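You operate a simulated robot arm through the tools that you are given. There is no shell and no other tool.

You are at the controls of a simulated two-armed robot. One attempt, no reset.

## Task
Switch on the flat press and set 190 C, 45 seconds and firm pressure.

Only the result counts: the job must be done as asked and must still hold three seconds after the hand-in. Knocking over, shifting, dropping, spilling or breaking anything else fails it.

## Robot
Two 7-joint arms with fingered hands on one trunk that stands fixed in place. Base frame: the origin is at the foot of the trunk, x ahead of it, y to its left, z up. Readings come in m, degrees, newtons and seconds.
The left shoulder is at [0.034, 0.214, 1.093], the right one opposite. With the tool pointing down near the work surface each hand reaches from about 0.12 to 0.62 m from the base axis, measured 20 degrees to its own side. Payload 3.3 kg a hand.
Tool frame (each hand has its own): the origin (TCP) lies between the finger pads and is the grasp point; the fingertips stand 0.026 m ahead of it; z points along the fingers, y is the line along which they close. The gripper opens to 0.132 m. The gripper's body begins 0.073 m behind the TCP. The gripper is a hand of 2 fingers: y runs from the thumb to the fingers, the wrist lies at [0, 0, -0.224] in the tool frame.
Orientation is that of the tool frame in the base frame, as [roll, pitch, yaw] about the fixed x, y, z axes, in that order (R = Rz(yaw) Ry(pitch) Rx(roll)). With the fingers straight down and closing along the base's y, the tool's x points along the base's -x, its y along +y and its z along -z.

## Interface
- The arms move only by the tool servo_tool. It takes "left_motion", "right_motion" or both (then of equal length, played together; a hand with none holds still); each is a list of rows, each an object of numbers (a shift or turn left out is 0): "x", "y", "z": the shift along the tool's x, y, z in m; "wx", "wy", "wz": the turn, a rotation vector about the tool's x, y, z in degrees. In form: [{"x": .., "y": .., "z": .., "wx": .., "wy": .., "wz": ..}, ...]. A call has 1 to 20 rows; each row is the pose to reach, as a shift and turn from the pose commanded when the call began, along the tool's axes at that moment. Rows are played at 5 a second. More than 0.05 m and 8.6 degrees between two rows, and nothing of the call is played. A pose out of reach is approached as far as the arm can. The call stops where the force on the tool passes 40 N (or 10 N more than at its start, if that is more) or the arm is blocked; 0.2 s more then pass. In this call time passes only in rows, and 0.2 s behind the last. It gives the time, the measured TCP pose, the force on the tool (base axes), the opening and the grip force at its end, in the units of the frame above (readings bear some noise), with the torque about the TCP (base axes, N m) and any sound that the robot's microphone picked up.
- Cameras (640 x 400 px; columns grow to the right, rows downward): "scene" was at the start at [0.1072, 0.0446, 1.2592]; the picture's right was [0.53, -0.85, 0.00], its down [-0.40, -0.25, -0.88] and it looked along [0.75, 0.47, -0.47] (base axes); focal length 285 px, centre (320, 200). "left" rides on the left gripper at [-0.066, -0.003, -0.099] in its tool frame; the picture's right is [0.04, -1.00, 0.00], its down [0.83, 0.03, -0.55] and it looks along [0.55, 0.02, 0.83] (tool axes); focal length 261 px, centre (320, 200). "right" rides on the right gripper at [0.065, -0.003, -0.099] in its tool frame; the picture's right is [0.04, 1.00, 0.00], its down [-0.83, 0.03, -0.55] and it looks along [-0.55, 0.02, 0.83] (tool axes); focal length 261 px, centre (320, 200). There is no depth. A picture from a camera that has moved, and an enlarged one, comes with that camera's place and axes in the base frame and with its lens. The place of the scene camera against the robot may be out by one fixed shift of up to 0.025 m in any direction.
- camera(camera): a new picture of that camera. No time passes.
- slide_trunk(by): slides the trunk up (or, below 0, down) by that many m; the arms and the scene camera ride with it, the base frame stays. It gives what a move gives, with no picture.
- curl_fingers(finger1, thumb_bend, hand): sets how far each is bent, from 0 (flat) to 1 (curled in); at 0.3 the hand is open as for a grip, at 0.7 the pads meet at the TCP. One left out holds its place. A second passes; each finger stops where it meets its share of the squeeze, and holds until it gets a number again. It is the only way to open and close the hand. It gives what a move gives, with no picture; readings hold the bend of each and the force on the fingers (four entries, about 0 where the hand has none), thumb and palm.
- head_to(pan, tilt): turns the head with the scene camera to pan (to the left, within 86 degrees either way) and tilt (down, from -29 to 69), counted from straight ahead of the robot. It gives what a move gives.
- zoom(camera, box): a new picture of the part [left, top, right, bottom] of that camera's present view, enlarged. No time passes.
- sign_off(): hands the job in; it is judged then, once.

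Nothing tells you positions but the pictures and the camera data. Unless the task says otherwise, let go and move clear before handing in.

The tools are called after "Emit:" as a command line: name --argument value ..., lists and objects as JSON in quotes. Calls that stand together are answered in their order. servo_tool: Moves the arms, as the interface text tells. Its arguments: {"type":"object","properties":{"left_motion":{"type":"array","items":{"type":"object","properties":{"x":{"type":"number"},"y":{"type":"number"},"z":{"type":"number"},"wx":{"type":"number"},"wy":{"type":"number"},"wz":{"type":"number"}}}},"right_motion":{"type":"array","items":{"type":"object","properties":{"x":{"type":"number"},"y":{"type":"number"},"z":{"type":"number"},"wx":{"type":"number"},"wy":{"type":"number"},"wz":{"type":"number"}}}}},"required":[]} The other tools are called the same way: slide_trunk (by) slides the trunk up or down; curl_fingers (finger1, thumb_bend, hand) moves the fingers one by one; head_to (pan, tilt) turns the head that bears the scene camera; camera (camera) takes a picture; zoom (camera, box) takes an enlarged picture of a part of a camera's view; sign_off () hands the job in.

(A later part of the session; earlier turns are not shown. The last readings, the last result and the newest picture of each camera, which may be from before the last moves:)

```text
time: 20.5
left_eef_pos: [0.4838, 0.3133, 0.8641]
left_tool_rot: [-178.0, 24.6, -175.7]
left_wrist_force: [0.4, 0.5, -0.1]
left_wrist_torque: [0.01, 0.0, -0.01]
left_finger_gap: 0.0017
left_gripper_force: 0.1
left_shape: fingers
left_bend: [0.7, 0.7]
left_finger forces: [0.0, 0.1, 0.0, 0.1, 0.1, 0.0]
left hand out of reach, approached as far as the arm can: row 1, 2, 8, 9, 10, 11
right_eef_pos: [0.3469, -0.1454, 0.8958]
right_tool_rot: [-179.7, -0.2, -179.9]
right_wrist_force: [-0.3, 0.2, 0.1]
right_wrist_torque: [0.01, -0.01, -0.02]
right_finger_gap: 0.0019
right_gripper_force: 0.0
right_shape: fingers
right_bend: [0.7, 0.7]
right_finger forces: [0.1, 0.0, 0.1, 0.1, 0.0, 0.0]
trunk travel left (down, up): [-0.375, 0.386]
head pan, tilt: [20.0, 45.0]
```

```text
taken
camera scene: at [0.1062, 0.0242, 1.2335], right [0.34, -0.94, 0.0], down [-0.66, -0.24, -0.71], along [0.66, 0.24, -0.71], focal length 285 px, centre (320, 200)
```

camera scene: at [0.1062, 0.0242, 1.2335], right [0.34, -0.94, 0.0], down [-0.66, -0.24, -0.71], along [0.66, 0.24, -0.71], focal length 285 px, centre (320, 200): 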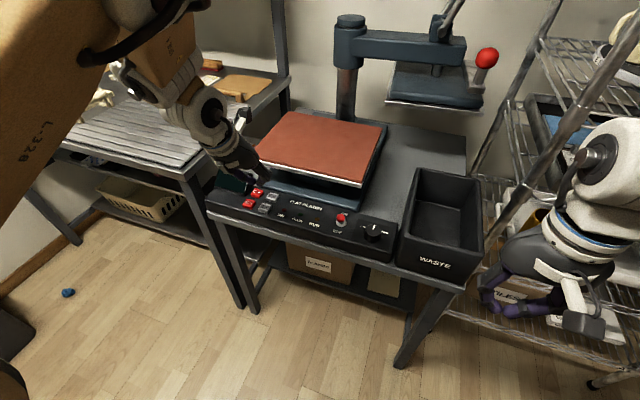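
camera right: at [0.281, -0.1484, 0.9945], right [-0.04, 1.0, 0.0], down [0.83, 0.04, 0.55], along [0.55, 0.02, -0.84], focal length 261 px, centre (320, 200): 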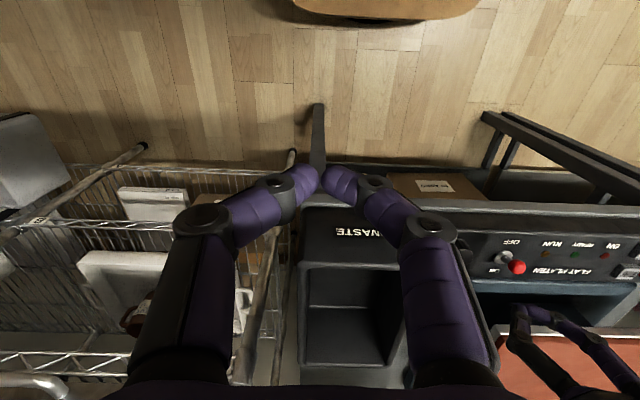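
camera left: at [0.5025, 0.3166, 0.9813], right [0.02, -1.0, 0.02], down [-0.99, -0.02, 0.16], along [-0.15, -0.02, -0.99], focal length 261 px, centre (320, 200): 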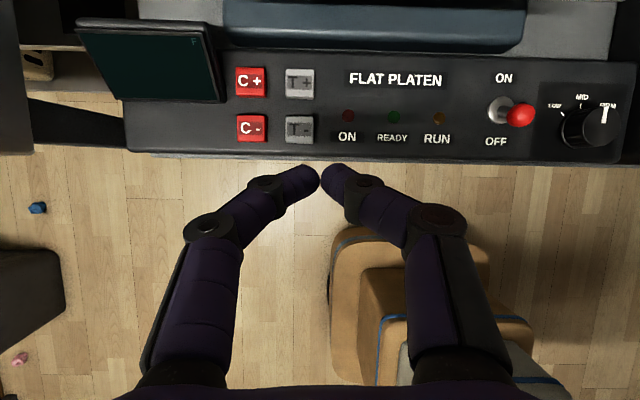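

From this near-vertical view I refine the key tops to C+ (0.570, 0.376), C- (0.531, 0.377), T+ (0.571, 0.332) and T- (0.532, 0.332), with the toggle base again at (0.556, 0.135). I'll now move the tilted left hand in small steps toward the toggle's near side, staying above the ball.

Emit:
servo_tool --left_motion '[{"y": -0.015, "wz": 0.5}, {"y": -0.03, "wz": 1.0}, {"y": -0.045, "wz": 1.5}, {"y": -0.06, "wz": 2}, {"y": -0.075, "wz": 2.5}, {"y": -0.09, "wz": 3}, {"y": -0.105, "wz": 3.5}, {"y": -0.12, "wz": 3.9}, {"y": -0.135, "wz": 3.9}, {"y": -0.15, "wz": 3.9}, {"y": -0.165, "wz": 3.9}, {"y": -0.176, "wz": 3.9}, {"y": -0.176, "wz": 3.9}]'

Emit:
camera --camera "left"

Emit:
camera --camera "scene"

```text
time: 23.3
left_eef_pos: [0.5758, 0.2725, 0.8732]
left_tool_rot: [179.5, 24.9, 179.5]
left_wrist_force: [0.4, 0.4, 0.3]
left_wrist_torque: [-0.01, -0.02, 0.0]
left_finger_gap: 0.0016
left_gripper_force: 0.0
left_shape: fingers
left_bend: [0.7, 0.7]
left_finger forces: [0.0, 0.0, 0.1, 0.0, 0.1, 0.1]
left hand out of reach, approached as far as the arm can: row 1, 2, 3, 4, 5, 6, 7, 8, 9, 10, 11, 12, 13
right_eef_pos: [0.3467, -0.1455, 0.895]
right_tool_rot: [-179.8, -0.2, -179.8]
right_wrist_force: [0.0, 1.1, 0.1]
right_wrist_torque: [-0.01, 0.0, -0.03]
right_finger_gap: 0.0018
right_gripper_force: 0.1
right_shape: fingers
right_bend: [0.7, 0.7]
right_finger forces: [0.1, 0.0, 0.1, 0.1, 0.0, 0.0]
trunk travel left (down, up): [-0.375, 0.386]
head pan, tilt: [20.0, 45.0]
```

```text
taken
camera left: at [0.5939, 0.2701, 0.9915], right [-0.04, -1.0, -0.02], down [-0.99, 0.04, 0.15], along [-0.15, 0.03, -0.99], focal length 261 px, centre (320, 200)
```

left: 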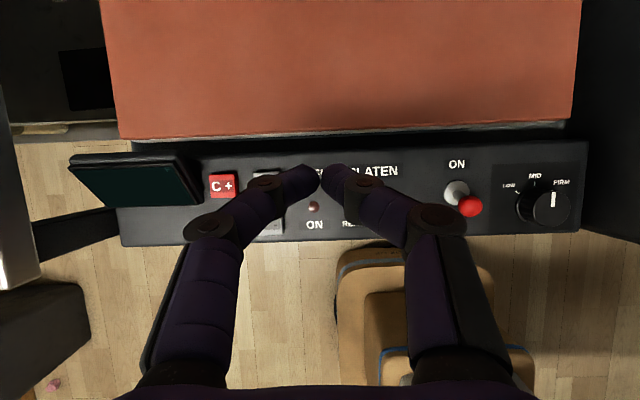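

```text
taken
camera scene: at [0.106, 0.0243, 1.2335], right [0.34, -0.94, 0.0], down [-0.66, -0.24, -0.71], along [0.66, 0.24, -0.71], focal length 285 px, centre (320, 200)
```

scene: 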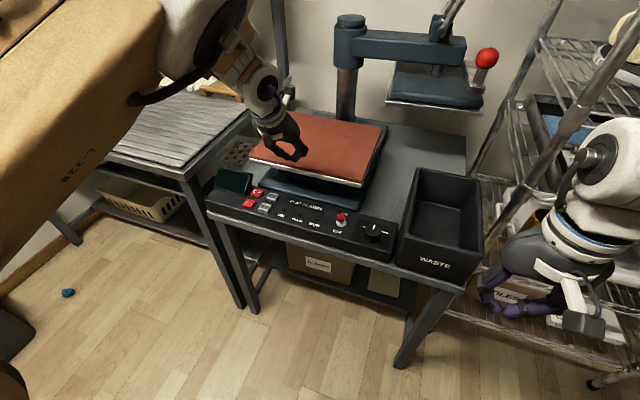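

Tilting with this yaw meets another joint limit. A better idea is to keep the hand straight down but turn it so its straight finger sits ahead of the palm, which gains 7 cm of reach; first I'll back up and untilt.

Emit:
servo_tool --left_motion '[{"x": 0.008, "z": -0.004}, {"x": 0.016, "z": -0.008}, {"x": 0.026, "z": -0.012}, {"x": 0.036, "z": -0.017}, {"x": 0.048, "z": -0.022}, {"x": 0.06, "z": -0.028}, {"x": 0.073, "z": -0.034, "wy": 4}, {"x": 0.073, "z": -0.034, "wy": 10}, {"x": 0.073, "z": -0.034, "wy": 17}, {"x": 0.073, "z": -0.034, "wy": 24.9}, {"x": 0.073, "z": -0.034, "wy": 24.9}]'

```text
time: 25.7
left_eef_pos: [0.4971, 0.2582, 0.8685]
left_tool_rot: [177.4, -0.2, 176.5]
left_wrist_force: [-0.8, -0.1, -0.3]
left_wrist_torque: [-0.01, 0.0, -0.05]
left_finger_gap: 0.0014
left_gripper_force: 0.1
left_shape: fingers
left_bend: [0.7, 0.7]
left_finger forces: [0.0, 0.1, 0.1, 0.1, 0.0, 0.0]
left hand out of reach, approached as far as the arm can: row 1, 2, 3, 4, 5, 6, 7, 8
right_eef_pos: [0.3465, -0.1448, 0.8954]
right_tool_rot: [-179.7, -0.2, -179.9]
right_wrist_force: [-0.3, 0.7, 0.5]
right_wrist_torque: [0.06, -0.05, -0.03]
right_finger_gap: 0.0021
right_gripper_force: 0.0
right_shape: fingers
right_bend: [0.7, 0.7]
right_finger forces: [0.1, 0.0, 0.0, 0.0, 0.0, 0.0]
trunk travel left (down, up): [-0.375, 0.386]
head pan, tilt: [20.0, 45.0]
```

The hand is back straight down at about (0.497, 0.258, 0.869). I'll now turn it about its own axis by roughly 87 degrees so the finger faces away from the robot.

Emit:
servo_tool --left_motion '[{"wz": 7}, {"wz": 14}, {"wz": 21}, {"wz": 28}, {"wz": 35}, {"wz": 42}, {"wz": 49}, {"wz": 56}, {"wz": 63}, {"wz": 70}, {"wz": 77}, {"wz": 84}, {"wz": 86.5}, {"wz": 86.5}]'

Emit:
camera --camera "left"

Emit:
camera --camera "scene"

```text
time: 28.7
left_eef_pos: [0.4968, 0.2685, 0.8684]
left_tool_rot: [-179.9, -1.8, 91.4]
left_wrist_force: [-0.2, -0.6, 0.4]
left_wrist_torque: [0.0, -0.01, 0.01]
left_finger_gap: 0.0016
left_gripper_force: 0.0
left_shape: fingers
left_bend: [0.7, 0.7]
left_finger forces: [0.0, 0.1, 0.0, 0.1, 0.1, 0.0]
right_eef_pos: [0.3468, -0.1456, 0.8944]
right_tool_rot: [-179.8, -0.1, -179.9]
right_wrist_force: [-0.6, 0.0, -0.2]
right_wrist_torque: [0.0, -0.02, -0.04]
right_finger_gap: 0.0018
right_gripper_force: 0.0
right_shape: fingers
right_bend: [0.7, 0.7]
right_finger forces: [0.1, 0.0, 0.0, 0.0, 0.0, 0.0]
trunk travel left (down, up): [-0.375, 0.386]
head pan, tilt: [20.0, 45.0]
```

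```text
taken
camera left: at [0.4956, 0.2001, 0.9669], right [-1.0, 0.01, 0.0], down [0.01, 0.81, 0.58], along [0.01, 0.58, -0.81], focal length 261 px, centre (320, 200)
```

left: 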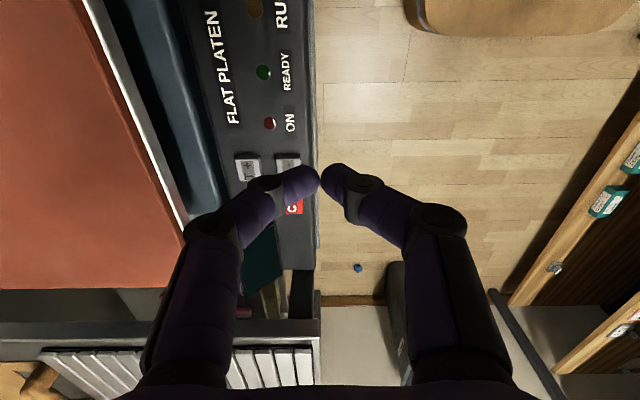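

```text
taken
camera scene: at [0.1061, 0.0242, 1.2335], right [0.34, -0.94, 0.0], down [-0.66, -0.24, -0.71], along [0.66, 0.24, -0.71], focal length 285 px, centre (320, 200)
```

scene: 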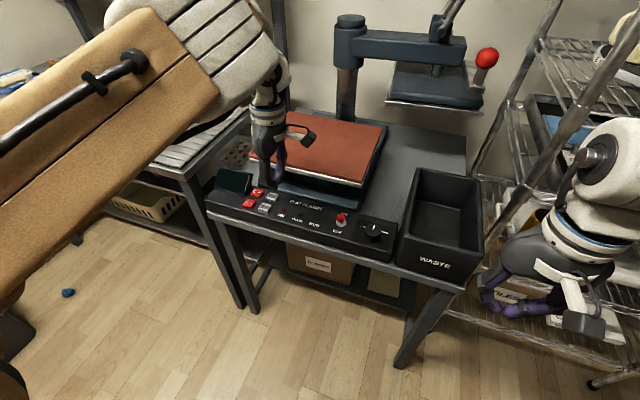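

The turn worked without complaint. I'll straighten the left finger and curl the thumb, then travel to the near side of the toggle at safe height.

Emit:
curl_fingers --hand "left" --finger1 0.3 --thumb_bend 1.0

Emit:
servo_tool --left_motion '[{"x": -0.02, "y": -0.012}, {"x": -0.04, "y": -0.024}, {"x": -0.06, "y": -0.036}, {"x": -0.08, "y": -0.048}, {"x": -0.1, "y": -0.06}, {"x": -0.12, "y": -0.067}, {"x": -0.1315, "y": -0.067}, {"x": -0.1315, "y": -0.067, "z": 0.02}, {"x": -0.1315, "y": -0.067, "z": 0.04}, {"x": -0.1315, "y": -0.067, "z": 0.06}, {"x": -0.1315, "y": -0.067, "z": 0.06}]'

Emit:
camera --camera "left"

Emit:
camera --camera "scene"

```text
time: 29.7
left_eef_pos: [0.4961, 0.268, 0.8701]
left_tool_rot: [-179.9, -1.8, 91.6]
left_wrist_force: [0.3, 0.0, 0.0]
left_wrist_torque: [0.0, -0.01, -0.01]
left_finger_gap: 0.0457
left_gripper_force: 0.0
left_shape: fingers
left_bend: [0.3, 1.0]
left_finger forces: [0.0, 0.0, 0.0, 0.0, 0.0, 0.0]
right_eef_pos: [0.3474, -0.1453, 0.894]
right_tool_rot: [-179.7, -0.1, -179.8]
right_wrist_force: [-0.6, 0.4, -0.8]
right_wrist_torque: [0.02, 0.0, -0.01]
right_finger_gap: 0.0018
right_gripper_force: 0.0
right_shape: fingers
right_bend: [0.7, 0.7]
right_finger forces: [0.0, 0.0, 0.0, 0.0, 0.0, 0.0]
trunk travel left (down, up): [-0.375, 0.386]
head pan, tilt: [20.0, 45.0]
```

```text
time: 32.1
left_eef_pos: [0.4816, 0.2481, 0.8692]
left_tool_rot: [-179.6, -0.2, 93.1]
left_wrist_force: [0.3, 0.5, 0.4]
left_wrist_torque: [0.01, -0.01, 0.03]
left_finger_gap: 0.0462
left_gripper_force: 0.1
left_shape: fingers
left_bend: [0.3, 1.0]
left_finger forces: [0.1, 0.1, 0.0, 0.0, 0.0, 0.0]
left hand out of reach, approached as far as the arm can: row 2, 3, 4, 5, 6, 7, 8, 9, 10, 11
right_eef_pos: [0.3468, -0.1447, 0.8949]
right_tool_rot: [-179.8, -0.3, -179.9]
right_wrist_force: [-0.4, 0.3, 0.6]
right_wrist_torque: [-0.01, -0.02, 0.0]
right_finger_gap: 0.0018
right_gripper_force: 0.0
right_shape: fingers
right_bend: [0.7, 0.7]
right_finger forces: [0.1, 0.0, 0.0, 0.0, 0.0, 0.0]
trunk travel left (down, up): [-0.375, 0.386]
head pan, tilt: [20.0, 45.0]
```

```text
taken
camera left: at [0.4839, 0.1831, 0.969], right [-1.0, -0.01, 0.01], down [-0.01, 0.83, 0.56], along [-0.02, 0.56, -0.83], focal length 261 px, centre (320, 200)
```

left: 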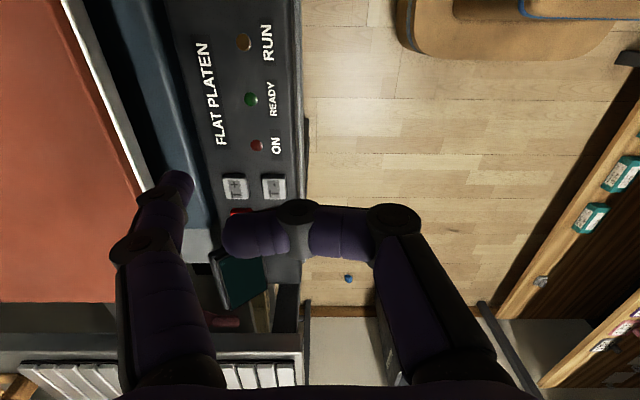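

```text
taken
camera scene: at [0.1061, 0.0242, 1.2335], right [0.34, -0.94, 0.0], down [-0.66, -0.24, -0.71], along [0.66, 0.24, -0.71], focal length 285 px, centre (320, 200)
```

scene: 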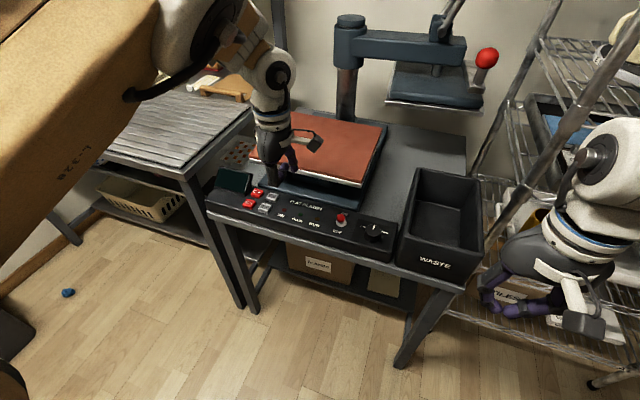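

The arm still refuses to come inward at this height, but lower positions have been easier before. I'll lower the hand first, over the empty lamp area of the panel, and then slide across.

Emit:
servo_tool --left_motion '[{"z": 0.015}, {"z": 0.03}, {"z": 0.045}, {"z": 0.06}, {"z": 0.06}]'

Emit:
servo_tool --left_motion '[{"x": -0.012, "y": -0.005}, {"x": -0.024, "y": -0.01}, {"x": -0.036, "y": -0.015}, {"x": -0.048, "y": -0.02}, {"x": -0.06, "y": -0.025}]'

```text
time: 33.3
left_eef_pos: [0.4835, 0.2496, 0.8123]
left_tool_rot: [-179.8, -1.1, 92.5]
left_wrist_force: [0.4, 0.2, -0.2]
left_wrist_torque: [-0.02, -0.02, 0.02]
left_finger_gap: 0.0463
left_gripper_force: 0.0
left_shape: fingers
left_bend: [0.3, 1.0]
left_finger forces: [0.0, 0.0, 0.0, 0.0, 0.1, 0.0]
right_eef_pos: [0.3467, -0.1465, 0.8946]
right_tool_rot: [-179.7, -0.3, -179.8]
right_wrist_force: [0.4, -0.1, 0.1]
right_wrist_torque: [0.02, 0.02, -0.01]
right_finger_gap: 0.0015
right_gripper_force: 0.1
right_shape: fingers
right_bend: [0.7, 0.7]
right_finger forces: [0.0, 0.0, 0.1, 0.0, 0.0, 0.1]
trunk travel left (down, up): [-0.375, 0.386]
head pan, tilt: [20.0, 45.0]
```

```text
time: 34.5
left_eef_pos: [0.4824, 0.2507, 0.8105]
left_tool_rot: [-179.6, -1.3, 92.4]
left_wrist_force: [0.1, -0.6, -0.1]
left_wrist_torque: [0.0, 0.03, 0.01]
left_finger_gap: 0.0464
left_gripper_force: 0.0
left_shape: fingers
left_bend: [0.3, 1.0]
left_finger forces: [0.1, 0.0, 0.0, 0.0, 0.0, 0.0]
left hand out of reach, approached as far as the arm can: row 1, 2, 3, 4, 5
right_eef_pos: [0.3468, -0.1459, 0.8957]
right_tool_rot: [-179.8, -0.2, -179.9]
right_wrist_force: [0.1, -0.2, 0.1]
right_wrist_torque: [-0.02, 0.0, 0.01]
right_finger_gap: 0.0016
right_gripper_force: 0.0
right_shape: fingers
right_bend: [0.7, 0.7]
right_finger forces: [0.0, 0.0, 0.0, 0.0, 0.1, 0.0]
trunk travel left (down, up): [-0.375, 0.386]
head pan, tilt: [20.0, 45.0]
```

Sideways motion is blocked with this wrist turn, whereas the straight-yaw, nearly extended posture could reach the toggle. I'll return to that posture, then use a pure wrist swing to push, which needs no extra arm reach.

Emit:
servo_tool --left_motion '[{"z": -0.02}, {"z": -0.04}, {"z": -0.06}, {"z": -0.06, "wz": -7}, {"z": -0.06, "wz": -14}, {"z": -0.06, "wz": -21}, {"z": -0.06, "wz": -28}, {"z": -0.06, "wz": -35}, {"z": -0.06, "wz": -42}, {"z": -0.06, "wz": -49}, {"z": -0.06, "wz": -56}, {"z": -0.06, "wz": -63}, {"z": -0.06, "wz": -70}, {"z": -0.06, "wz": -77}, {"z": -0.06, "wz": -84}, {"z": -0.06, "wz": -87.5}, {"z": -0.06, "wz": -87.5}]'

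Emit:
curl_fingers --hand "left" --finger1 0.7 --thumb_bend 0.7

Emit:
camera --camera "scene"

```text
time: 38.1
left_eef_pos: [0.4826, 0.2513, 0.8726]
left_tool_rot: [179.7, -0.2, -179.1]
left_wrist_force: [0.4, 0.0, -0.3]
left_wrist_torque: [0.02, -0.01, 0.01]
left_finger_gap: 0.0461
left_gripper_force: 0.0
left_shape: fingers
left_bend: [0.3, 1.0]
left_finger forces: [0.0, 0.0, 0.0, 0.0, 0.1, 0.1]
right_eef_pos: [0.3469, -0.1447, 0.8945]
right_tool_rot: [-179.8, -0.2, -179.8]
right_wrist_force: [-0.3, 0.9, 0.7]
right_wrist_torque: [-0.03, 0.01, -0.01]
right_finger_gap: 0.0017
right_gripper_force: 0.1
right_shape: fingers
right_bend: [0.7, 0.7]
right_finger forces: [0.1, 0.0, 0.1, 0.0, 0.0, 0.0]
trunk travel left (down, up): [-0.375, 0.386]
head pan, tilt: [20.0, 45.0]
```

```text
time: 39.1
left_eef_pos: [0.4824, 0.251, 0.8728]
left_tool_rot: [179.7, -0.2, -179.2]
left_wrist_force: [-0.3, 1.1, -0.4]
left_wrist_torque: [0.01, 0.01, -0.02]
left_finger_gap: 0.0018
left_gripper_force: 0.2
left_shape: fingers
left_bend: [0.7, 0.7]
left_finger forces: [0.1, 0.0, 0.0, 0.0, 0.1, 0.0]
right_eef_pos: [0.348, -0.1463, 0.8946]
right_tool_rot: [-179.8, -0.1, -179.9]
right_wrist_force: [0.0, 0.2, -0.2]
right_wrist_torque: [-0.03, 0.01, 0.01]
right_finger_gap: 0.002
right_gripper_force: 0.1
right_shape: fingers
right_bend: [0.7, 0.7]
right_finger forces: [0.1, 0.1, 0.0, 0.1, 0.1, 0.0]
trunk travel left (down, up): [-0.375, 0.386]
head pan, tilt: [20.0, 45.0]
```

```text
taken
camera scene: at [0.1061, 0.0242, 1.2335], right [0.34, -0.94, 0.0], down [-0.66, -0.24, -0.71], along [0.66, 0.24, -0.71], focal length 285 px, centre (320, 200)
```

scene: 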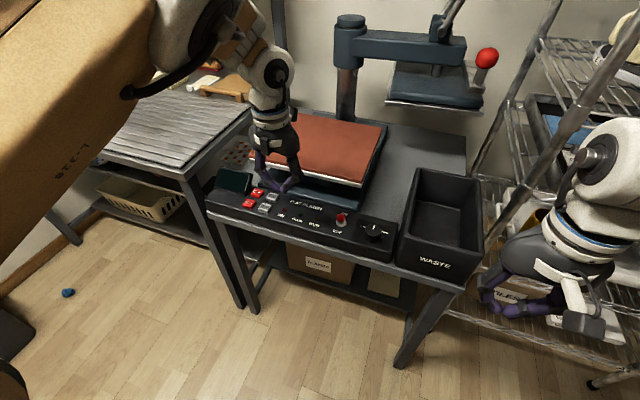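

The hand is straight down again at (0.482, 0.251, 0.873) with a closed tip. I'll extend outward first and then go to the toggle along the earlier path.

Emit:
servo_tool --left_motion '[{"x": -0.015, "y": 0.008}, {"x": -0.03, "y": 0.016}, {"x": -0.045, "y": 0.024}, {"x": -0.058, "y": 0.03}, {"x": -0.058, "y": 0.03}]'

Emit:
servo_tool --left_motion '[{"x": 0.006, "y": -0.03, "z": 0.01}, {"x": 0.014, "y": -0.06, "z": 0.025}, {"x": 0.022, "y": -0.09, "z": 0.04}, {"x": 0.028, "y": -0.12, "z": 0.06}, {"x": 0.032, "y": -0.144, "z": 0.08}, {"x": 0.032, "y": -0.144, "z": 0.08}]'

Emit:
camera --camera "scene"

```text
time: 40.3
left_eef_pos: [0.5396, 0.2606, 0.8716]
left_tool_rot: [177.5, -0.1, 177.6]
left_wrist_force: [-0.2, 0.1, 1.0]
left_wrist_torque: [0.0, -0.02, -0.03]
left_finger_gap: 0.0014
left_gripper_force: 0.0
left_shape: fingers
left_bend: [0.7, 0.7]
left_finger forces: [0.1, 0.0, 0.0, 0.0, 0.0, 0.1]
right_eef_pos: [0.348, -0.1459, 0.8945]
right_tool_rot: [-179.8, -0.1, -179.9]
right_wrist_force: [0.0, -1.5, 0.1]
right_wrist_torque: [-0.01, 0.01, -0.01]
right_finger_gap: 0.0019
right_gripper_force: 0.1
right_shape: fingers
right_bend: [0.7, 0.7]
right_finger forces: [0.0, 0.1, 0.0, 0.0, 0.1, 0.0]
trunk travel left (down, up): [-0.375, 0.386]
head pan, tilt: [20.0, 45.0]
```

```text
time: 41.7
left_eef_pos: [0.5162, 0.1875, 0.8259]
left_tool_rot: [178.3, -0.6, 179.4]
left_wrist_force: [-0.3, 0.1, -0.4]
left_wrist_torque: [0.01, -0.05, 0.03]
left_finger_gap: 0.0016
left_gripper_force: 0.1
left_shape: fingers
left_bend: [0.7, 0.7]
left_finger forces: [0.0, 0.0, 0.0, 0.0, 0.0, 0.1]
left hand out of reach, approached as far as the arm can: row 4, 5, 6
right_eef_pos: [0.3469, -0.1456, 0.8952]
right_tool_rot: [-179.8, -0.3, -179.9]
right_wrist_force: [-0.1, -0.9, 1.1]
right_wrist_torque: [-0.03, -0.02, -0.01]
right_finger_gap: 0.0018
right_gripper_force: 0.1
right_shape: fingers
right_bend: [0.7, 0.7]
right_finger forces: [0.0, 0.0, 0.1, 0.0, 0.0, 0.0]
trunk travel left (down, up): [-0.375, 0.386]
head pan, tilt: [20.0, 45.0]
```

```text
taken
camera scene: at [0.1062, 0.0241, 1.2335], right [0.34, -0.94, 0.0], down [-0.66, -0.24, -0.71], along [0.66, 0.24, -0.71], focal length 285 px, centre (320, 200)
```

scene: 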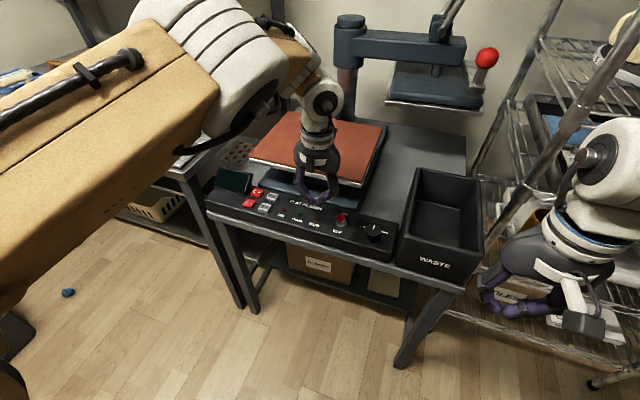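

The elbow is raised now and limits the swing inward, but close to full stretch the elbow angle matters less. I'll extend slightly and swing across along the outer arc.

Emit:
servo_tool --left_motion '[{"x": -0.008}, {"x": -0.016}, {"x": -0.023}, {"x": -0.023, "y": -0.012, "z": 0.004}, {"x": -0.022, "y": -0.024, "z": 0.01}, {"x": -0.02, "y": -0.036, "z": 0.018}, {"x": -0.017, "y": -0.048, "z": 0.026}, {"x": -0.017, "y": -0.048, "z": 0.026}]'

Emit:
camera --camera "scene"

```text
time: 43.5
left_eef_pos: [0.5263, 0.1289, 0.8013]
left_tool_rot: [177.6, 0.2, 177.6]
left_wrist_force: [-0.6, -0.3, 0.3]
left_wrist_torque: [-0.01, 0.0, -0.01]
left_finger_gap: 0.0017
left_gripper_force: 0.2
left_shape: fingers
left_bend: [0.7, 0.7]
left_finger forces: [0.0, 0.0, 0.1, 0.0, 0.1, 0.0]
right_eef_pos: [0.3467, -0.1455, 0.8959]
right_tool_rot: [-179.9, -0.1, -179.9]
right_wrist_force: [0.4, 0.7, 0.2]
right_wrist_torque: [-0.01, -0.01, -0.01]
right_finger_gap: 0.0018
right_gripper_force: 0.1
right_shape: fingers
right_bend: [0.7, 0.7]
right_finger forces: [0.0, 0.0, 0.2, 0.0, 0.0, 0.1]
trunk travel left (down, up): [-0.375, 0.386]
head pan, tilt: [20.0, 45.0]
```

```text
taken
camera scene: at [0.1061, 0.0242, 1.2335], right [0.34, -0.94, 0.0], down [-0.66, -0.24, -0.71], along [0.66, 0.24, -0.71], focal length 285 px, centre (320, 200)
```

scene: 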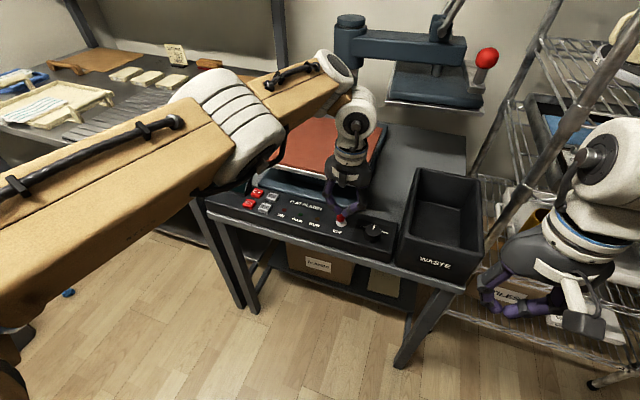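

That worked: the tip now hovers at about (0.526, 0.129), just above and before the ball. I'll draw it back a little and lower it behind the ball.

Emit:
servo_tool --left_motion '[{"x": 0.005, "y": 0.002, "z": 0.006}, {"x": 0.01, "y": 0.004, "z": 0.012}, {"x": 0.015, "y": 0.006, "z": 0.018}, {"x": 0.018, "y": 0.008, "z": 0.024}, {"x": 0.018, "y": 0.008, "z": 0.034}, {"x": 0.018, "y": 0.008, "z": 0.044}, {"x": 0.018, "y": 0.008, "z": 0.044}]'

Emit:
zoom --camera "scene" --box '[284, 180, 396, 250]'

Emit:
camera --camera "left"

```text
time: 45.1
left_eef_pos: [0.5104, 0.1377, 0.7573]
left_tool_rot: [177.6, -0.2, 177.7]
left_wrist_force: [0.3, 0.6, -0.2]
left_wrist_torque: [-0.04, 0.0, 0.01]
left_finger_gap: 0.0015
left_gripper_force: 0.0
left_shape: fingers
left_bend: [0.7, 0.7]
left_finger forces: [0.1, 0.0, 0.0, 0.0, 0.1, 0.1]
right_eef_pos: [0.3468, -0.145, 0.8949]
right_tool_rot: [-179.8, -0.2, -180.0]
right_wrist_force: [-0.1, -0.1, -0.1]
right_wrist_torque: [0.0, -0.01, 0.01]
right_finger_gap: 0.0019
right_gripper_force: 0.0
right_shape: fingers
right_bend: [0.7, 0.7]
right_finger forces: [0.1, 0.0, 0.0, 0.0, 0.0, 0.0]
trunk travel left (down, up): [-0.375, 0.386]
head pan, tilt: [20.0, 45.0]
```

```text
5.71 times, centred on (340, 215) of scene
camera zoom: at [0.1061, 0.0242, 1.2335], right [0.34, -0.94, 0.0], down [-0.66, -0.24, -0.71], along [0.66, 0.24, -0.71], focal length 1630 px, centre (206, 114)
```

zoom: 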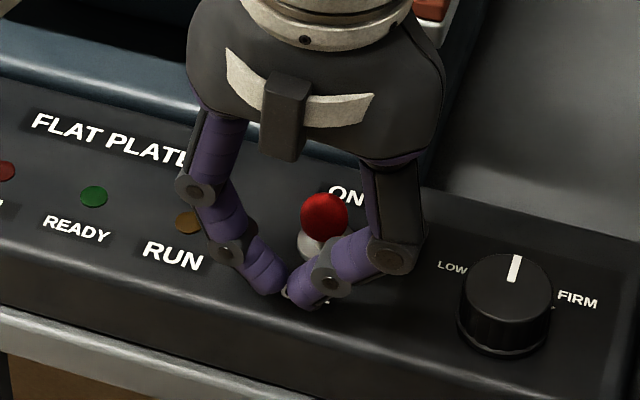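

```text
taken
camera left: at [0.576, 0.1296, 0.8563], right [-0.08, -1.0, -0.04], down [-0.83, 0.04, 0.56], along [-0.55, 0.08, -0.83], focal length 261 px, centre (320, 200)
```

left: 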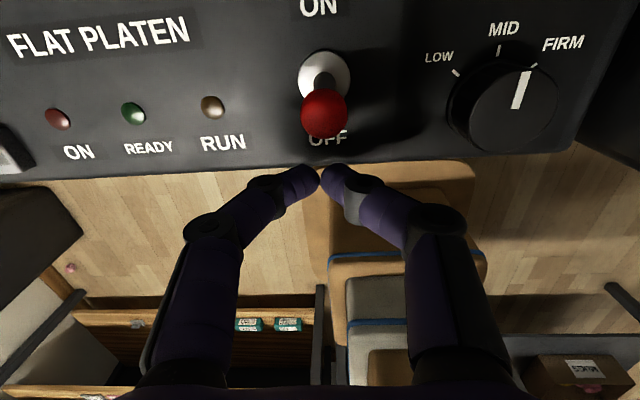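

The tip sits right behind the ball at the proper height. I'll push by swinging the hand forward about the wrist, about 9 degrees.

Emit:
servo_tool --left_motion '[{"x": -0.0078, "wy": -2}, {"x": -0.0156, "z": -0.0005, "wy": -4}, {"x": -0.0234, "z": -0.0008, "wy": -6}, {"x": -0.0312, "z": -0.001, "wy": -8}, {"x": -0.037, "z": -0.0015, "wy": -9.5}]'

Emit:
zoom --camera "scene" --box '[200, 160, 392, 280]'

Emit:
camera --camera "left"

```text
time: 46.3
left_eef_pos: [0.546, 0.1391, 0.7601]
left_tool_rot: [177.8, 9.0, 177.6]
left_wrist_force: [-19.4, 0.1, 3.2]
left_wrist_torque: [-0.04, 0.34, -0.12]
left_finger_gap: 0.0004
left_gripper_force: 9.5
left_shape: fingers
left_bend: [0.7, 0.71]
left_finger forces: [0.0, 0.0, 0.1, 0.0, 18.7, 0.1]
right_eef_pos: [0.3458, -0.1458, 0.8945]
right_tool_rot: [-179.8, 0.0, 180.0]
right_wrist_force: [-0.4, 0.2, 0.0]
right_wrist_torque: [0.0, 0.0, -0.05]
right_finger_gap: 0.0022
right_gripper_force: 0.1
right_shape: fingers
right_bend: [0.7, 0.7]
right_finger forces: [0.1, 0.1, 0.1, 0.1, 0.1, 0.1]
trunk travel left (down, up): [-0.375, 0.386]
head pan, tilt: [20.0, 45.0]
heard: click
```

```text
3.33 times, centred on (296, 220) of scene
camera zoom: at [0.1041, 0.0241, 1.2337], right [0.34, -0.94, 0.0], down [-0.66, -0.24, -0.71], along [0.67, 0.24, -0.71], focal length 951 px, centre (400, 133)
```

zoom: 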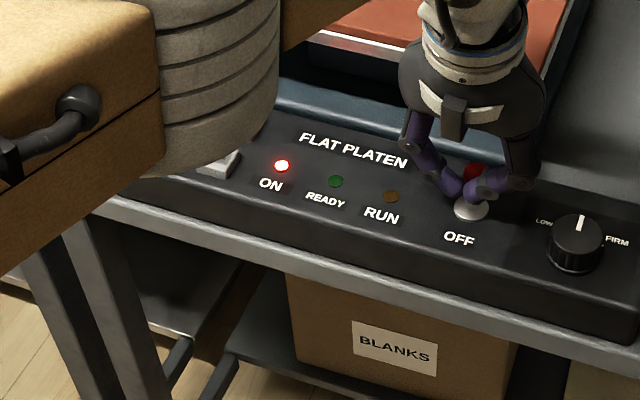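

```text
taken
camera left: at [0.5938, 0.1306, 0.8679], right [-0.08, -1.0, -0.05], down [-0.91, 0.05, 0.42], along [-0.41, 0.07, -0.91], focal length 261 px, centre (320, 200)
```

left: 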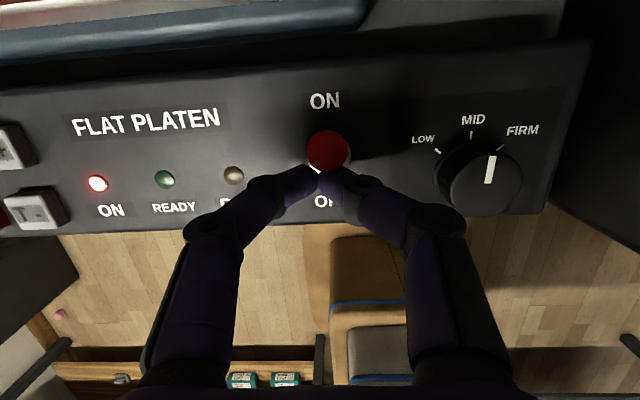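

The ON lamp lit with a click, so the press is switched on. I'll swing the hand back off the toggle and lift clear, then read the display.

Emit:
servo_tool --left_motion '[{"x": 0.009, "z": -0.001, "wy": 2.4}, {"x": 0.018, "z": -0.002, "wy": 4.8}, {"x": 0.028, "z": -0.003, "wy": 7.2}, {"x": 0.037, "z": -0.003, "wy": 9.5}, {"x": 0.034, "z": -0.023, "wy": 9.5}, {"x": 0.03, "z": -0.045, "wy": 9.5}, {"x": 0.028, "z": -0.055, "wy": 9.5}]'

Emit:
head_to --pan 35 --tilt 40

Emit:
camera --camera "scene"

Emit:
camera --camera "left"

```text
time: 47.9
left_eef_pos: [0.5116, 0.1386, 0.8095]
left_tool_rot: [177.6, -0.1, 178.0]
left_wrist_force: [0.3, -0.8, 0.2]
left_wrist_torque: [0.01, 0.02, -0.03]
left_finger_gap: 0.0021
left_gripper_force: 0.0
left_shape: fingers
left_bend: [0.7, 0.7]
left_finger forces: [0.1, 0.0, 0.0, 0.0, 0.0, 0.1]
right_eef_pos: [0.3464, -0.1466, 0.8956]
right_tool_rot: [-179.8, -0.2, -179.8]
right_wrist_force: [-0.6, 0.0, 0.8]
right_wrist_torque: [0.01, -0.01, 0.0]
right_finger_gap: 0.0017
right_gripper_force: 0.1
right_shape: fingers
right_bend: [0.7, 0.7]
right_finger forces: [0.0, 0.0, 0.0, 0.1, 0.1, 0.1]
trunk travel left (down, up): [-0.375, 0.386]
head pan, tilt: [20.0, 45.0]
```

```text
time: 48.6
left_eef_pos: [0.5128, 0.1374, 0.81]
left_tool_rot: [177.6, 0.0, 177.8]
left_wrist_force: [0.3, 0.1, 0.0]
left_wrist_torque: [-0.03, -0.02, 0.02]
left_finger_gap: 0.0021
left_gripper_force: 0.1
left_shape: fingers
left_bend: [0.7, 0.7]
left_finger forces: [0.0, 0.0, 0.0, 0.1, 0.1, 0.0]
right_eef_pos: [0.3473, -0.146, 0.8949]
right_tool_rot: [-179.8, -0.1, -179.9]
right_wrist_force: [0.2, 0.0, 0.2]
right_wrist_torque: [0.01, 0.0, 0.0]
right_finger_gap: 0.002
right_gripper_force: 0.1
right_shape: fingers
right_bend: [0.7, 0.7]
right_finger forces: [0.1, 0.0, 0.0, 0.0, 0.0, 0.1]
trunk travel left (down, up): [-0.375, 0.386]
head pan, tilt: [35.0, 40.0]
```

```text
taken
camera scene: at [0.0994, 0.045, 1.2407], right [0.57, -0.82, 0.0], down [-0.53, -0.37, -0.77], along [0.63, 0.44, -0.64], focal length 285 px, centre (320, 200)
```

scene: 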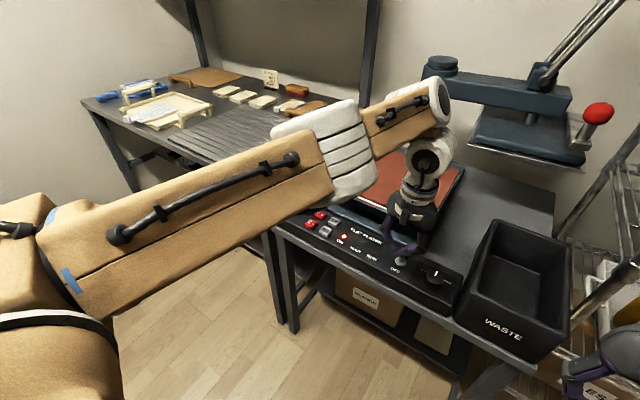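

```text
taken
camera left: at [0.5775, 0.129, 0.9099], right [-0.08, -1.0, -0.04], down [-0.83, 0.04, 0.55], along [-0.55, 0.08, -0.83], focal length 261 px, centre (320, 200)
```

left: 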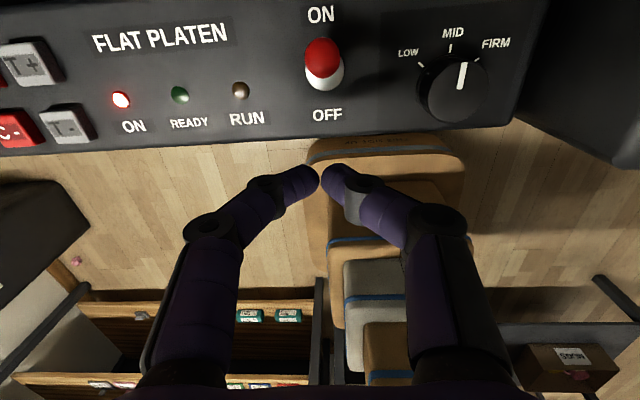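

The lever leans to ON and the lamp is lit. The left arm is well placed for the knob, so I'll do it next: turn the hand about its axis so the fingers will close roughly along x, away from the waste bin, and open them part way.

Emit:
servo_tool --left_motion '[{"z": -0.01, "wz": 8}, {"z": -0.02, "wz": 16}, {"z": -0.02, "wz": 24}, {"z": -0.02, "wz": 32}, {"z": -0.02, "wz": 40}, {"z": -0.02, "wz": 48}, {"z": -0.02, "wz": 56}, {"z": -0.02, "wz": 60}, {"z": -0.02, "wz": 60}]'

Emit:
curl_fingers --hand "left" --finger1 0.48 --thumb_bend 0.48

Emit:
camera --camera "left"

Emit:
camera --camera "scene"

```text
time: 50.6
left_eef_pos: [0.5114, 0.1352, 0.8295]
left_tool_rot: [178.9, -2.2, 117.5]
left_wrist_force: [-0.9, -0.3, 0.3]
left_wrist_torque: [0.01, 0.02, 0.0]
left_finger_gap: 0.0018
left_gripper_force: 0.1
left_shape: fingers
left_bend: [0.7, 0.7]
left_finger forces: [0.0, 0.1, 0.0, 0.0, 0.0, 0.1]
right_eef_pos: [0.3469, -0.1456, 0.8961]
right_tool_rot: [-179.8, -0.2, -180.0]
right_wrist_force: [-0.8, -0.4, -0.6]
right_wrist_torque: [-0.02, -0.01, 0.0]
right_finger_gap: 0.0021
right_gripper_force: 0.1
right_shape: fingers
right_bend: [0.7, 0.7]
right_finger forces: [0.0, 0.1, 0.1, 0.0, 0.1, 0.1]
trunk travel left (down, up): [-0.375, 0.386]
head pan, tilt: [35.0, 40.0]
```

```text
time: 51.6
left_eef_pos: [0.5116, 0.1361, 0.829]
left_tool_rot: [178.9, -2.2, 117.6]
left_wrist_force: [1.1, 0.3, 0.2]
left_wrist_torque: [0.01, 0.01, 0.02]
left_finger_gap: 0.0726
left_gripper_force: 0.0
left_shape: fingers
left_bend: [0.48, 0.48]
left_finger forces: [0.1, 0.0, 0.0, 0.0, 0.0, 0.0]
right_eef_pos: [0.3473, -0.1455, 0.8939]
right_tool_rot: [-179.8, -0.2, -179.9]
right_wrist_force: [0.0, 0.1, 0.3]
right_wrist_torque: [0.0, -0.01, 0.02]
right_finger_gap: 0.002
right_gripper_force: 0.0
right_shape: fingers
right_bend: [0.7, 0.7]
right_finger forces: [0.1, 0.1, 0.1, 0.0, 0.1, 0.1]
trunk travel left (down, up): [-0.375, 0.386]
head pan, tilt: [35.0, 40.0]
```

```text
taken
camera left: at [0.5389, 0.0722, 0.9263], right [-0.9, -0.43, -0.02], down [-0.36, 0.73, 0.58], along [-0.24, 0.54, -0.81], focal length 261 px, centre (320, 200)
```

left: 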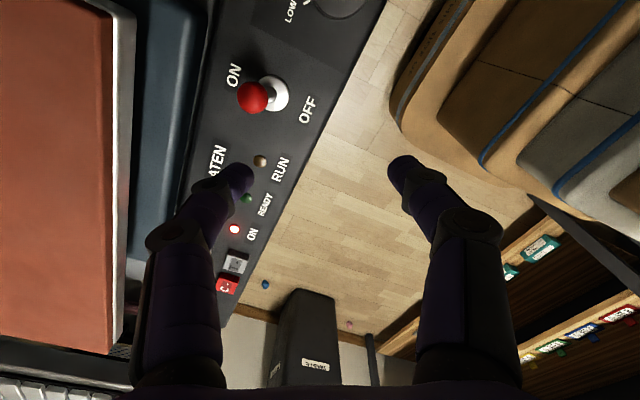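

```text
taken
camera scene: at [0.0994, 0.0451, 1.2407], right [0.57, -0.82, 0.0], down [-0.53, -0.37, -0.77], along [0.63, 0.44, -0.64], focal length 285 px, centre (320, 200)
```

scene: 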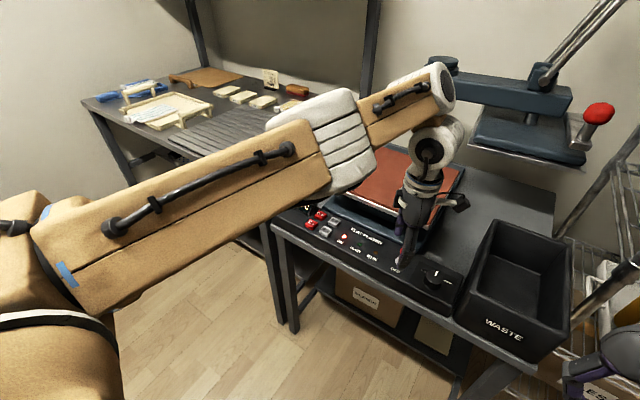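

The hand is turned to yaw 117 with a 7 cm opening. I'll move it over the knob while leaning it forward about 12 degrees, staying well above the panel.

Emit:
servo_tool --left_motion '[{"x": -0.01, "y": -0.002, "z": 0.003, "wx": -1.2, "wy": -1.0}, {"x": -0.02, "y": -0.004, "z": 0.006, "wx": -2.4, "wy": -2.0}, {"x": -0.03, "y": -0.006, "z": 0.01, "wx": -3.6, "wy": -3.0}, {"x": -0.04, "y": -0.008, "z": 0.014, "wx": -4.8, "wy": -4.0}, {"x": -0.05, "y": -0.01, "z": 0.018, "wx": -6.0, "wy": -5.0}, {"x": -0.06, "y": -0.012, "z": 0.022, "wx": -7.2, "wy": -6.0}, {"x": -0.07, "y": -0.014, "z": 0.026, "wx": -8.4, "wy": -7.0}, {"x": -0.0835, "y": -0.0165, "z": 0.03, "wx": -9.5, "wy": -7.8}, {"x": -0.0835, "y": -0.0165, "z": 0.03, "wx": -9.5, "wy": -7.8}]'

Emit:
camera --camera "left"

Emit:
camera --camera "scene"

```text
time: 53.6
left_eef_pos: [0.5381, 0.0594, 0.7954]
left_tool_rot: [169.4, 5.4, 117.2]
left_wrist_force: [0.0, -0.6, 0.2]
left_wrist_torque: [0.03, 0.02, -0.03]
left_finger_gap: 0.0729
left_gripper_force: 0.2
left_shape: fingers
left_bend: [0.48, 0.48]
left_finger forces: [0.1, 0.0, 0.0, 0.1, 0.1, 0.0]
left hand out of reach, approached as far as the arm can: row 3
right_eef_pos: [0.3475, -0.1455, 0.8948]
right_tool_rot: [-179.8, -0.3, -179.9]
right_wrist_force: [-0.5, 0.4, 0.4]
right_wrist_torque: [-0.01, -0.01, 0.02]
right_finger_gap: 0.0024
right_gripper_force: 0.1
right_shape: fingers
right_bend: [0.7, 0.7]
right_finger forces: [0.1, 0.0, 0.0, 0.0, 0.0, 0.0]
trunk travel left (down, up): [-0.375, 0.386]
head pan, tilt: [35.0, 40.0]
```

```text
taken
camera left: at [0.5446, 0.0009, 0.8985], right [-0.88, -0.43, -0.19], down [-0.46, 0.75, 0.47], along [-0.06, 0.5, -0.86], focal length 261 px, centre (320, 200)
```

left: 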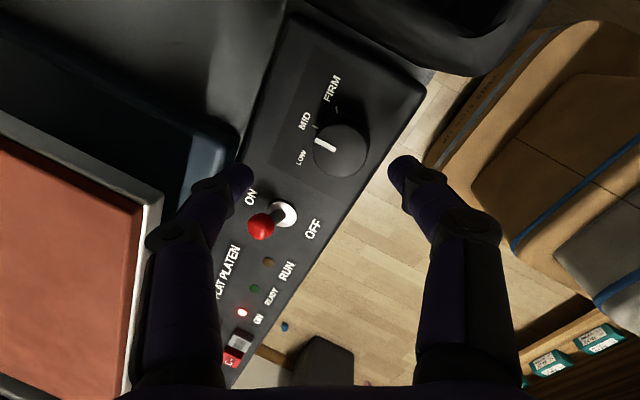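

```text
taken
camera scene: at [0.0994, 0.0452, 1.2407], right [0.57, -0.82, 0.0], down [-0.53, -0.37, -0.77], along [0.63, 0.44, -0.64], focal length 285 px, centre (320, 200)
```

scene: 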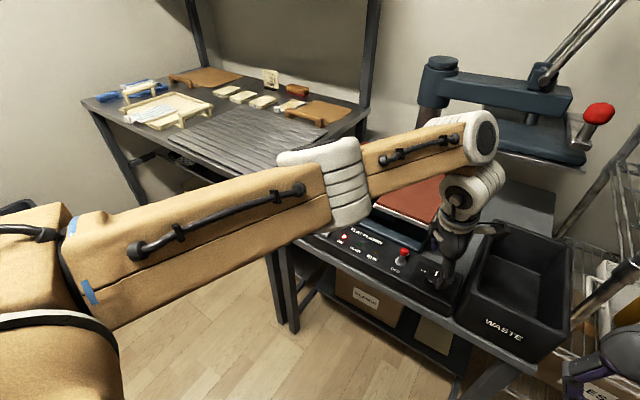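

The fingers straddle the knob, which this view places at (0.538, 0.054). I'll lower the hand straight down around it, watching for contact.

Emit:
servo_tool --left_motion '[{"x": 0.0004, "y": -0.004, "z": 0.011}, {"x": 0.0008, "y": -0.0074, "z": 0.022}, {"x": 0.0012, "y": -0.011, "z": 0.032}, {"x": 0.0014, "y": -0.013, "z": 0.039}, {"x": 0.0015, "y": -0.0148, "z": 0.0461}, {"x": 0.0015, "y": -0.0148, "z": 0.0461}]'

Emit:
camera --camera "left"

Emit:
zoom --camera "scene" --box '[380, 200, 508, 300]'

Emit:
camera --camera "right"

```text
time: 55.0
left_eef_pos: [0.5333, 0.0547, 0.7511]
left_tool_rot: [169.2, 5.5, 117.5]
left_wrist_force: [-4.5, 0.7, 22.2]
left_wrist_torque: [-0.44, 0.86, -0.13]
left_finger_gap: 0.0728
left_gripper_force: 10.6
left_shape: fingers
left_bend: [0.48, 0.47]
left_finger forces: [0.1, 0.0, 0.1, 0.0, 21.4, 0.0]
right_eef_pos: [0.3451, -0.1459, 0.8959]
right_tool_rot: [-179.7, 0.0, -179.8]
right_wrist_force: [-0.3, -0.1, -0.2]
right_wrist_torque: [-0.04, -0.03, 0.03]
right_finger_gap: 0.0019
right_gripper_force: 0.1
right_shape: fingers
right_bend: [0.7, 0.7]
right_finger forces: [0.0, 0.0, 0.0, 0.0, 0.1, 0.0]
trunk travel left (down, up): [-0.375, 0.386]
head pan, tilt: [35.0, 40.0]
```

```text
taken
camera left: at [0.5414, -0.0045, 0.8541], right [-0.88, -0.43, -0.19], down [-0.47, 0.75, 0.47], along [-0.06, 0.5, -0.86], focal length 261 px, centre (320, 200)
```

left: 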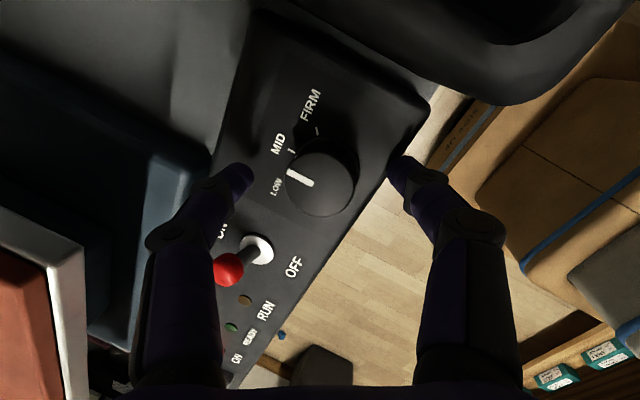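

```text
4.00 times, centred on (444, 250) of scene
camera zoom: at [0.0969, 0.0451, 1.2413], right [0.57, -0.82, 0.0], down [-0.53, -0.37, -0.77], along [0.63, 0.44, -0.64], focal length 1141 px, centre (-176, 0)
```

zoom: 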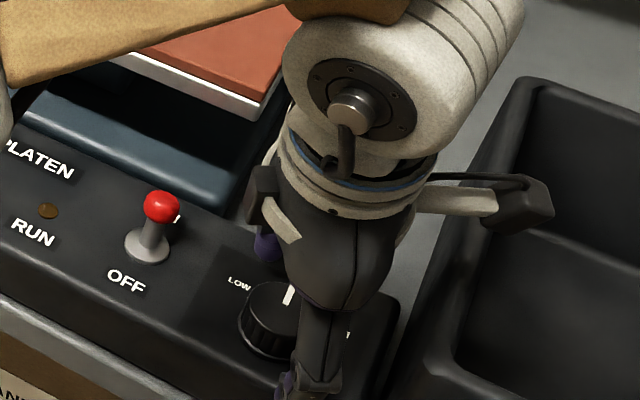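

```text
taken
camera right: at [0.2792, -0.1485, 0.9954], right [-0.04, 1.0, 0.0], down [0.83, 0.04, 0.55], along [0.55, 0.02, -0.83], focal length 261 px, centre (320, 200)
```

right: 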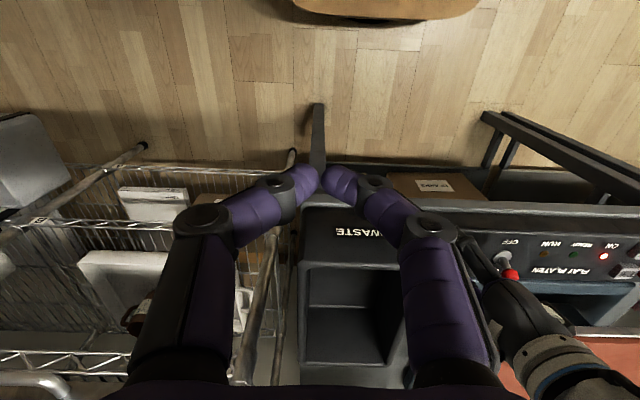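

The thumb tip touched the panel in front of the knob (22 N), so I'm just a few millimetres too low. I'll rise 5 mm and then close the fingers on the knob.

Emit:
servo_tool --left_motion '[{"x": -0.0005, "y": 0.0009, "z": -0.0049}, {"x": -0.0005, "y": 0.0009, "z": -0.0049}]'

Emit:
curl_fingers --hand "left" --finger1 0.62 --thumb_bend 0.62

Emit:
camera --camera "left"

Emit:
zoom --camera "left" --box '[200, 80, 440, 230]'

```text
time: 55.6
left_eef_pos: [0.5341, 0.0556, 0.7495]
left_tool_rot: [169.7, 5.0, 117.5]
left_wrist_force: [-1.8, 0.3, 0.9]
left_wrist_torque: [0.03, 0.04, -0.03]
left_finger_gap: 0.0744
left_gripper_force: 0.3
left_shape: fingers
left_bend: [0.48, 0.48]
left_finger forces: [0.0, 0.0, 0.0, 0.0, 1.3, 0.0]
right_eef_pos: [0.3461, -0.146, 0.8951]
right_tool_rot: [-179.8, -0.2, -179.9]
right_wrist_force: [0.0, -0.3, -0.5]
right_wrist_torque: [-0.01, 0.01, 0.0]
right_finger_gap: 0.0021
right_gripper_force: 0.1
right_shape: fingers
right_bend: [0.7, 0.7]
right_finger forces: [0.1, 0.0, 0.0, 0.0, 0.1, 0.0]
trunk travel left (down, up): [-0.375, 0.386]
head pan, tilt: [35.0, 40.0]
```

```text
time: 56.6
left_eef_pos: [0.5339, 0.055, 0.7523]
left_tool_rot: [169.6, 5.3, 117.5]
left_wrist_force: [-15.0, 5.7, -5.1]
left_wrist_torque: [0.29, 0.53, -0.54]
left_finger_gap: 0.0471
left_gripper_force: 9.5
left_shape: fingers
left_bend: [0.6, 0.56]
left_finger forces: [1.4, 0.0, 0.1, 0.1, 17.2, 0.1]
right_eef_pos: [0.3452, -0.1444, 0.8952]
right_tool_rot: [-179.9, -0.2, -179.9]
right_wrist_force: [0.9, -0.3, 0.1]
right_wrist_torque: [0.0, -0.02, -0.03]
right_finger_gap: 0.0017
right_gripper_force: 0.0
right_shape: fingers
right_bend: [0.7, 0.7]
right_finger forces: [0.0, 0.0, 0.0, 0.0, 0.0, 0.0]
trunk travel left (down, up): [-0.375, 0.386]
head pan, tilt: [35.0, 40.0]
```

```text
taken
camera left: at [0.5414, -0.0036, 0.8562], right [-0.88, -0.43, -0.18], down [-0.46, 0.75, 0.47], along [-0.07, 0.5, -0.86], focal length 261 px, centre (320, 200)
```

left: 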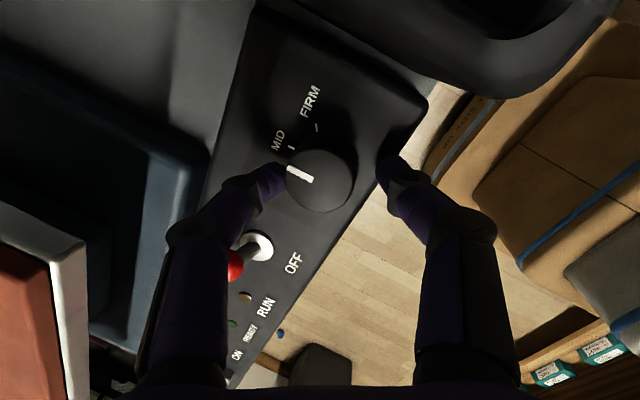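

```text
2.67 times, centred on (320, 155) of left
camera zoom: at [0.5414, -0.0036, 0.8562], right [-0.88, -0.43, -0.18], down [-0.46, 0.75, 0.47], along [-0.07, 0.5, -0.86], focal length 695 px, centre (320, 320)
```

zoom: 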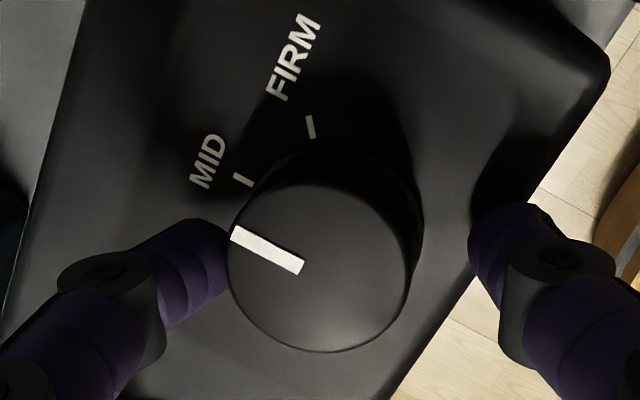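

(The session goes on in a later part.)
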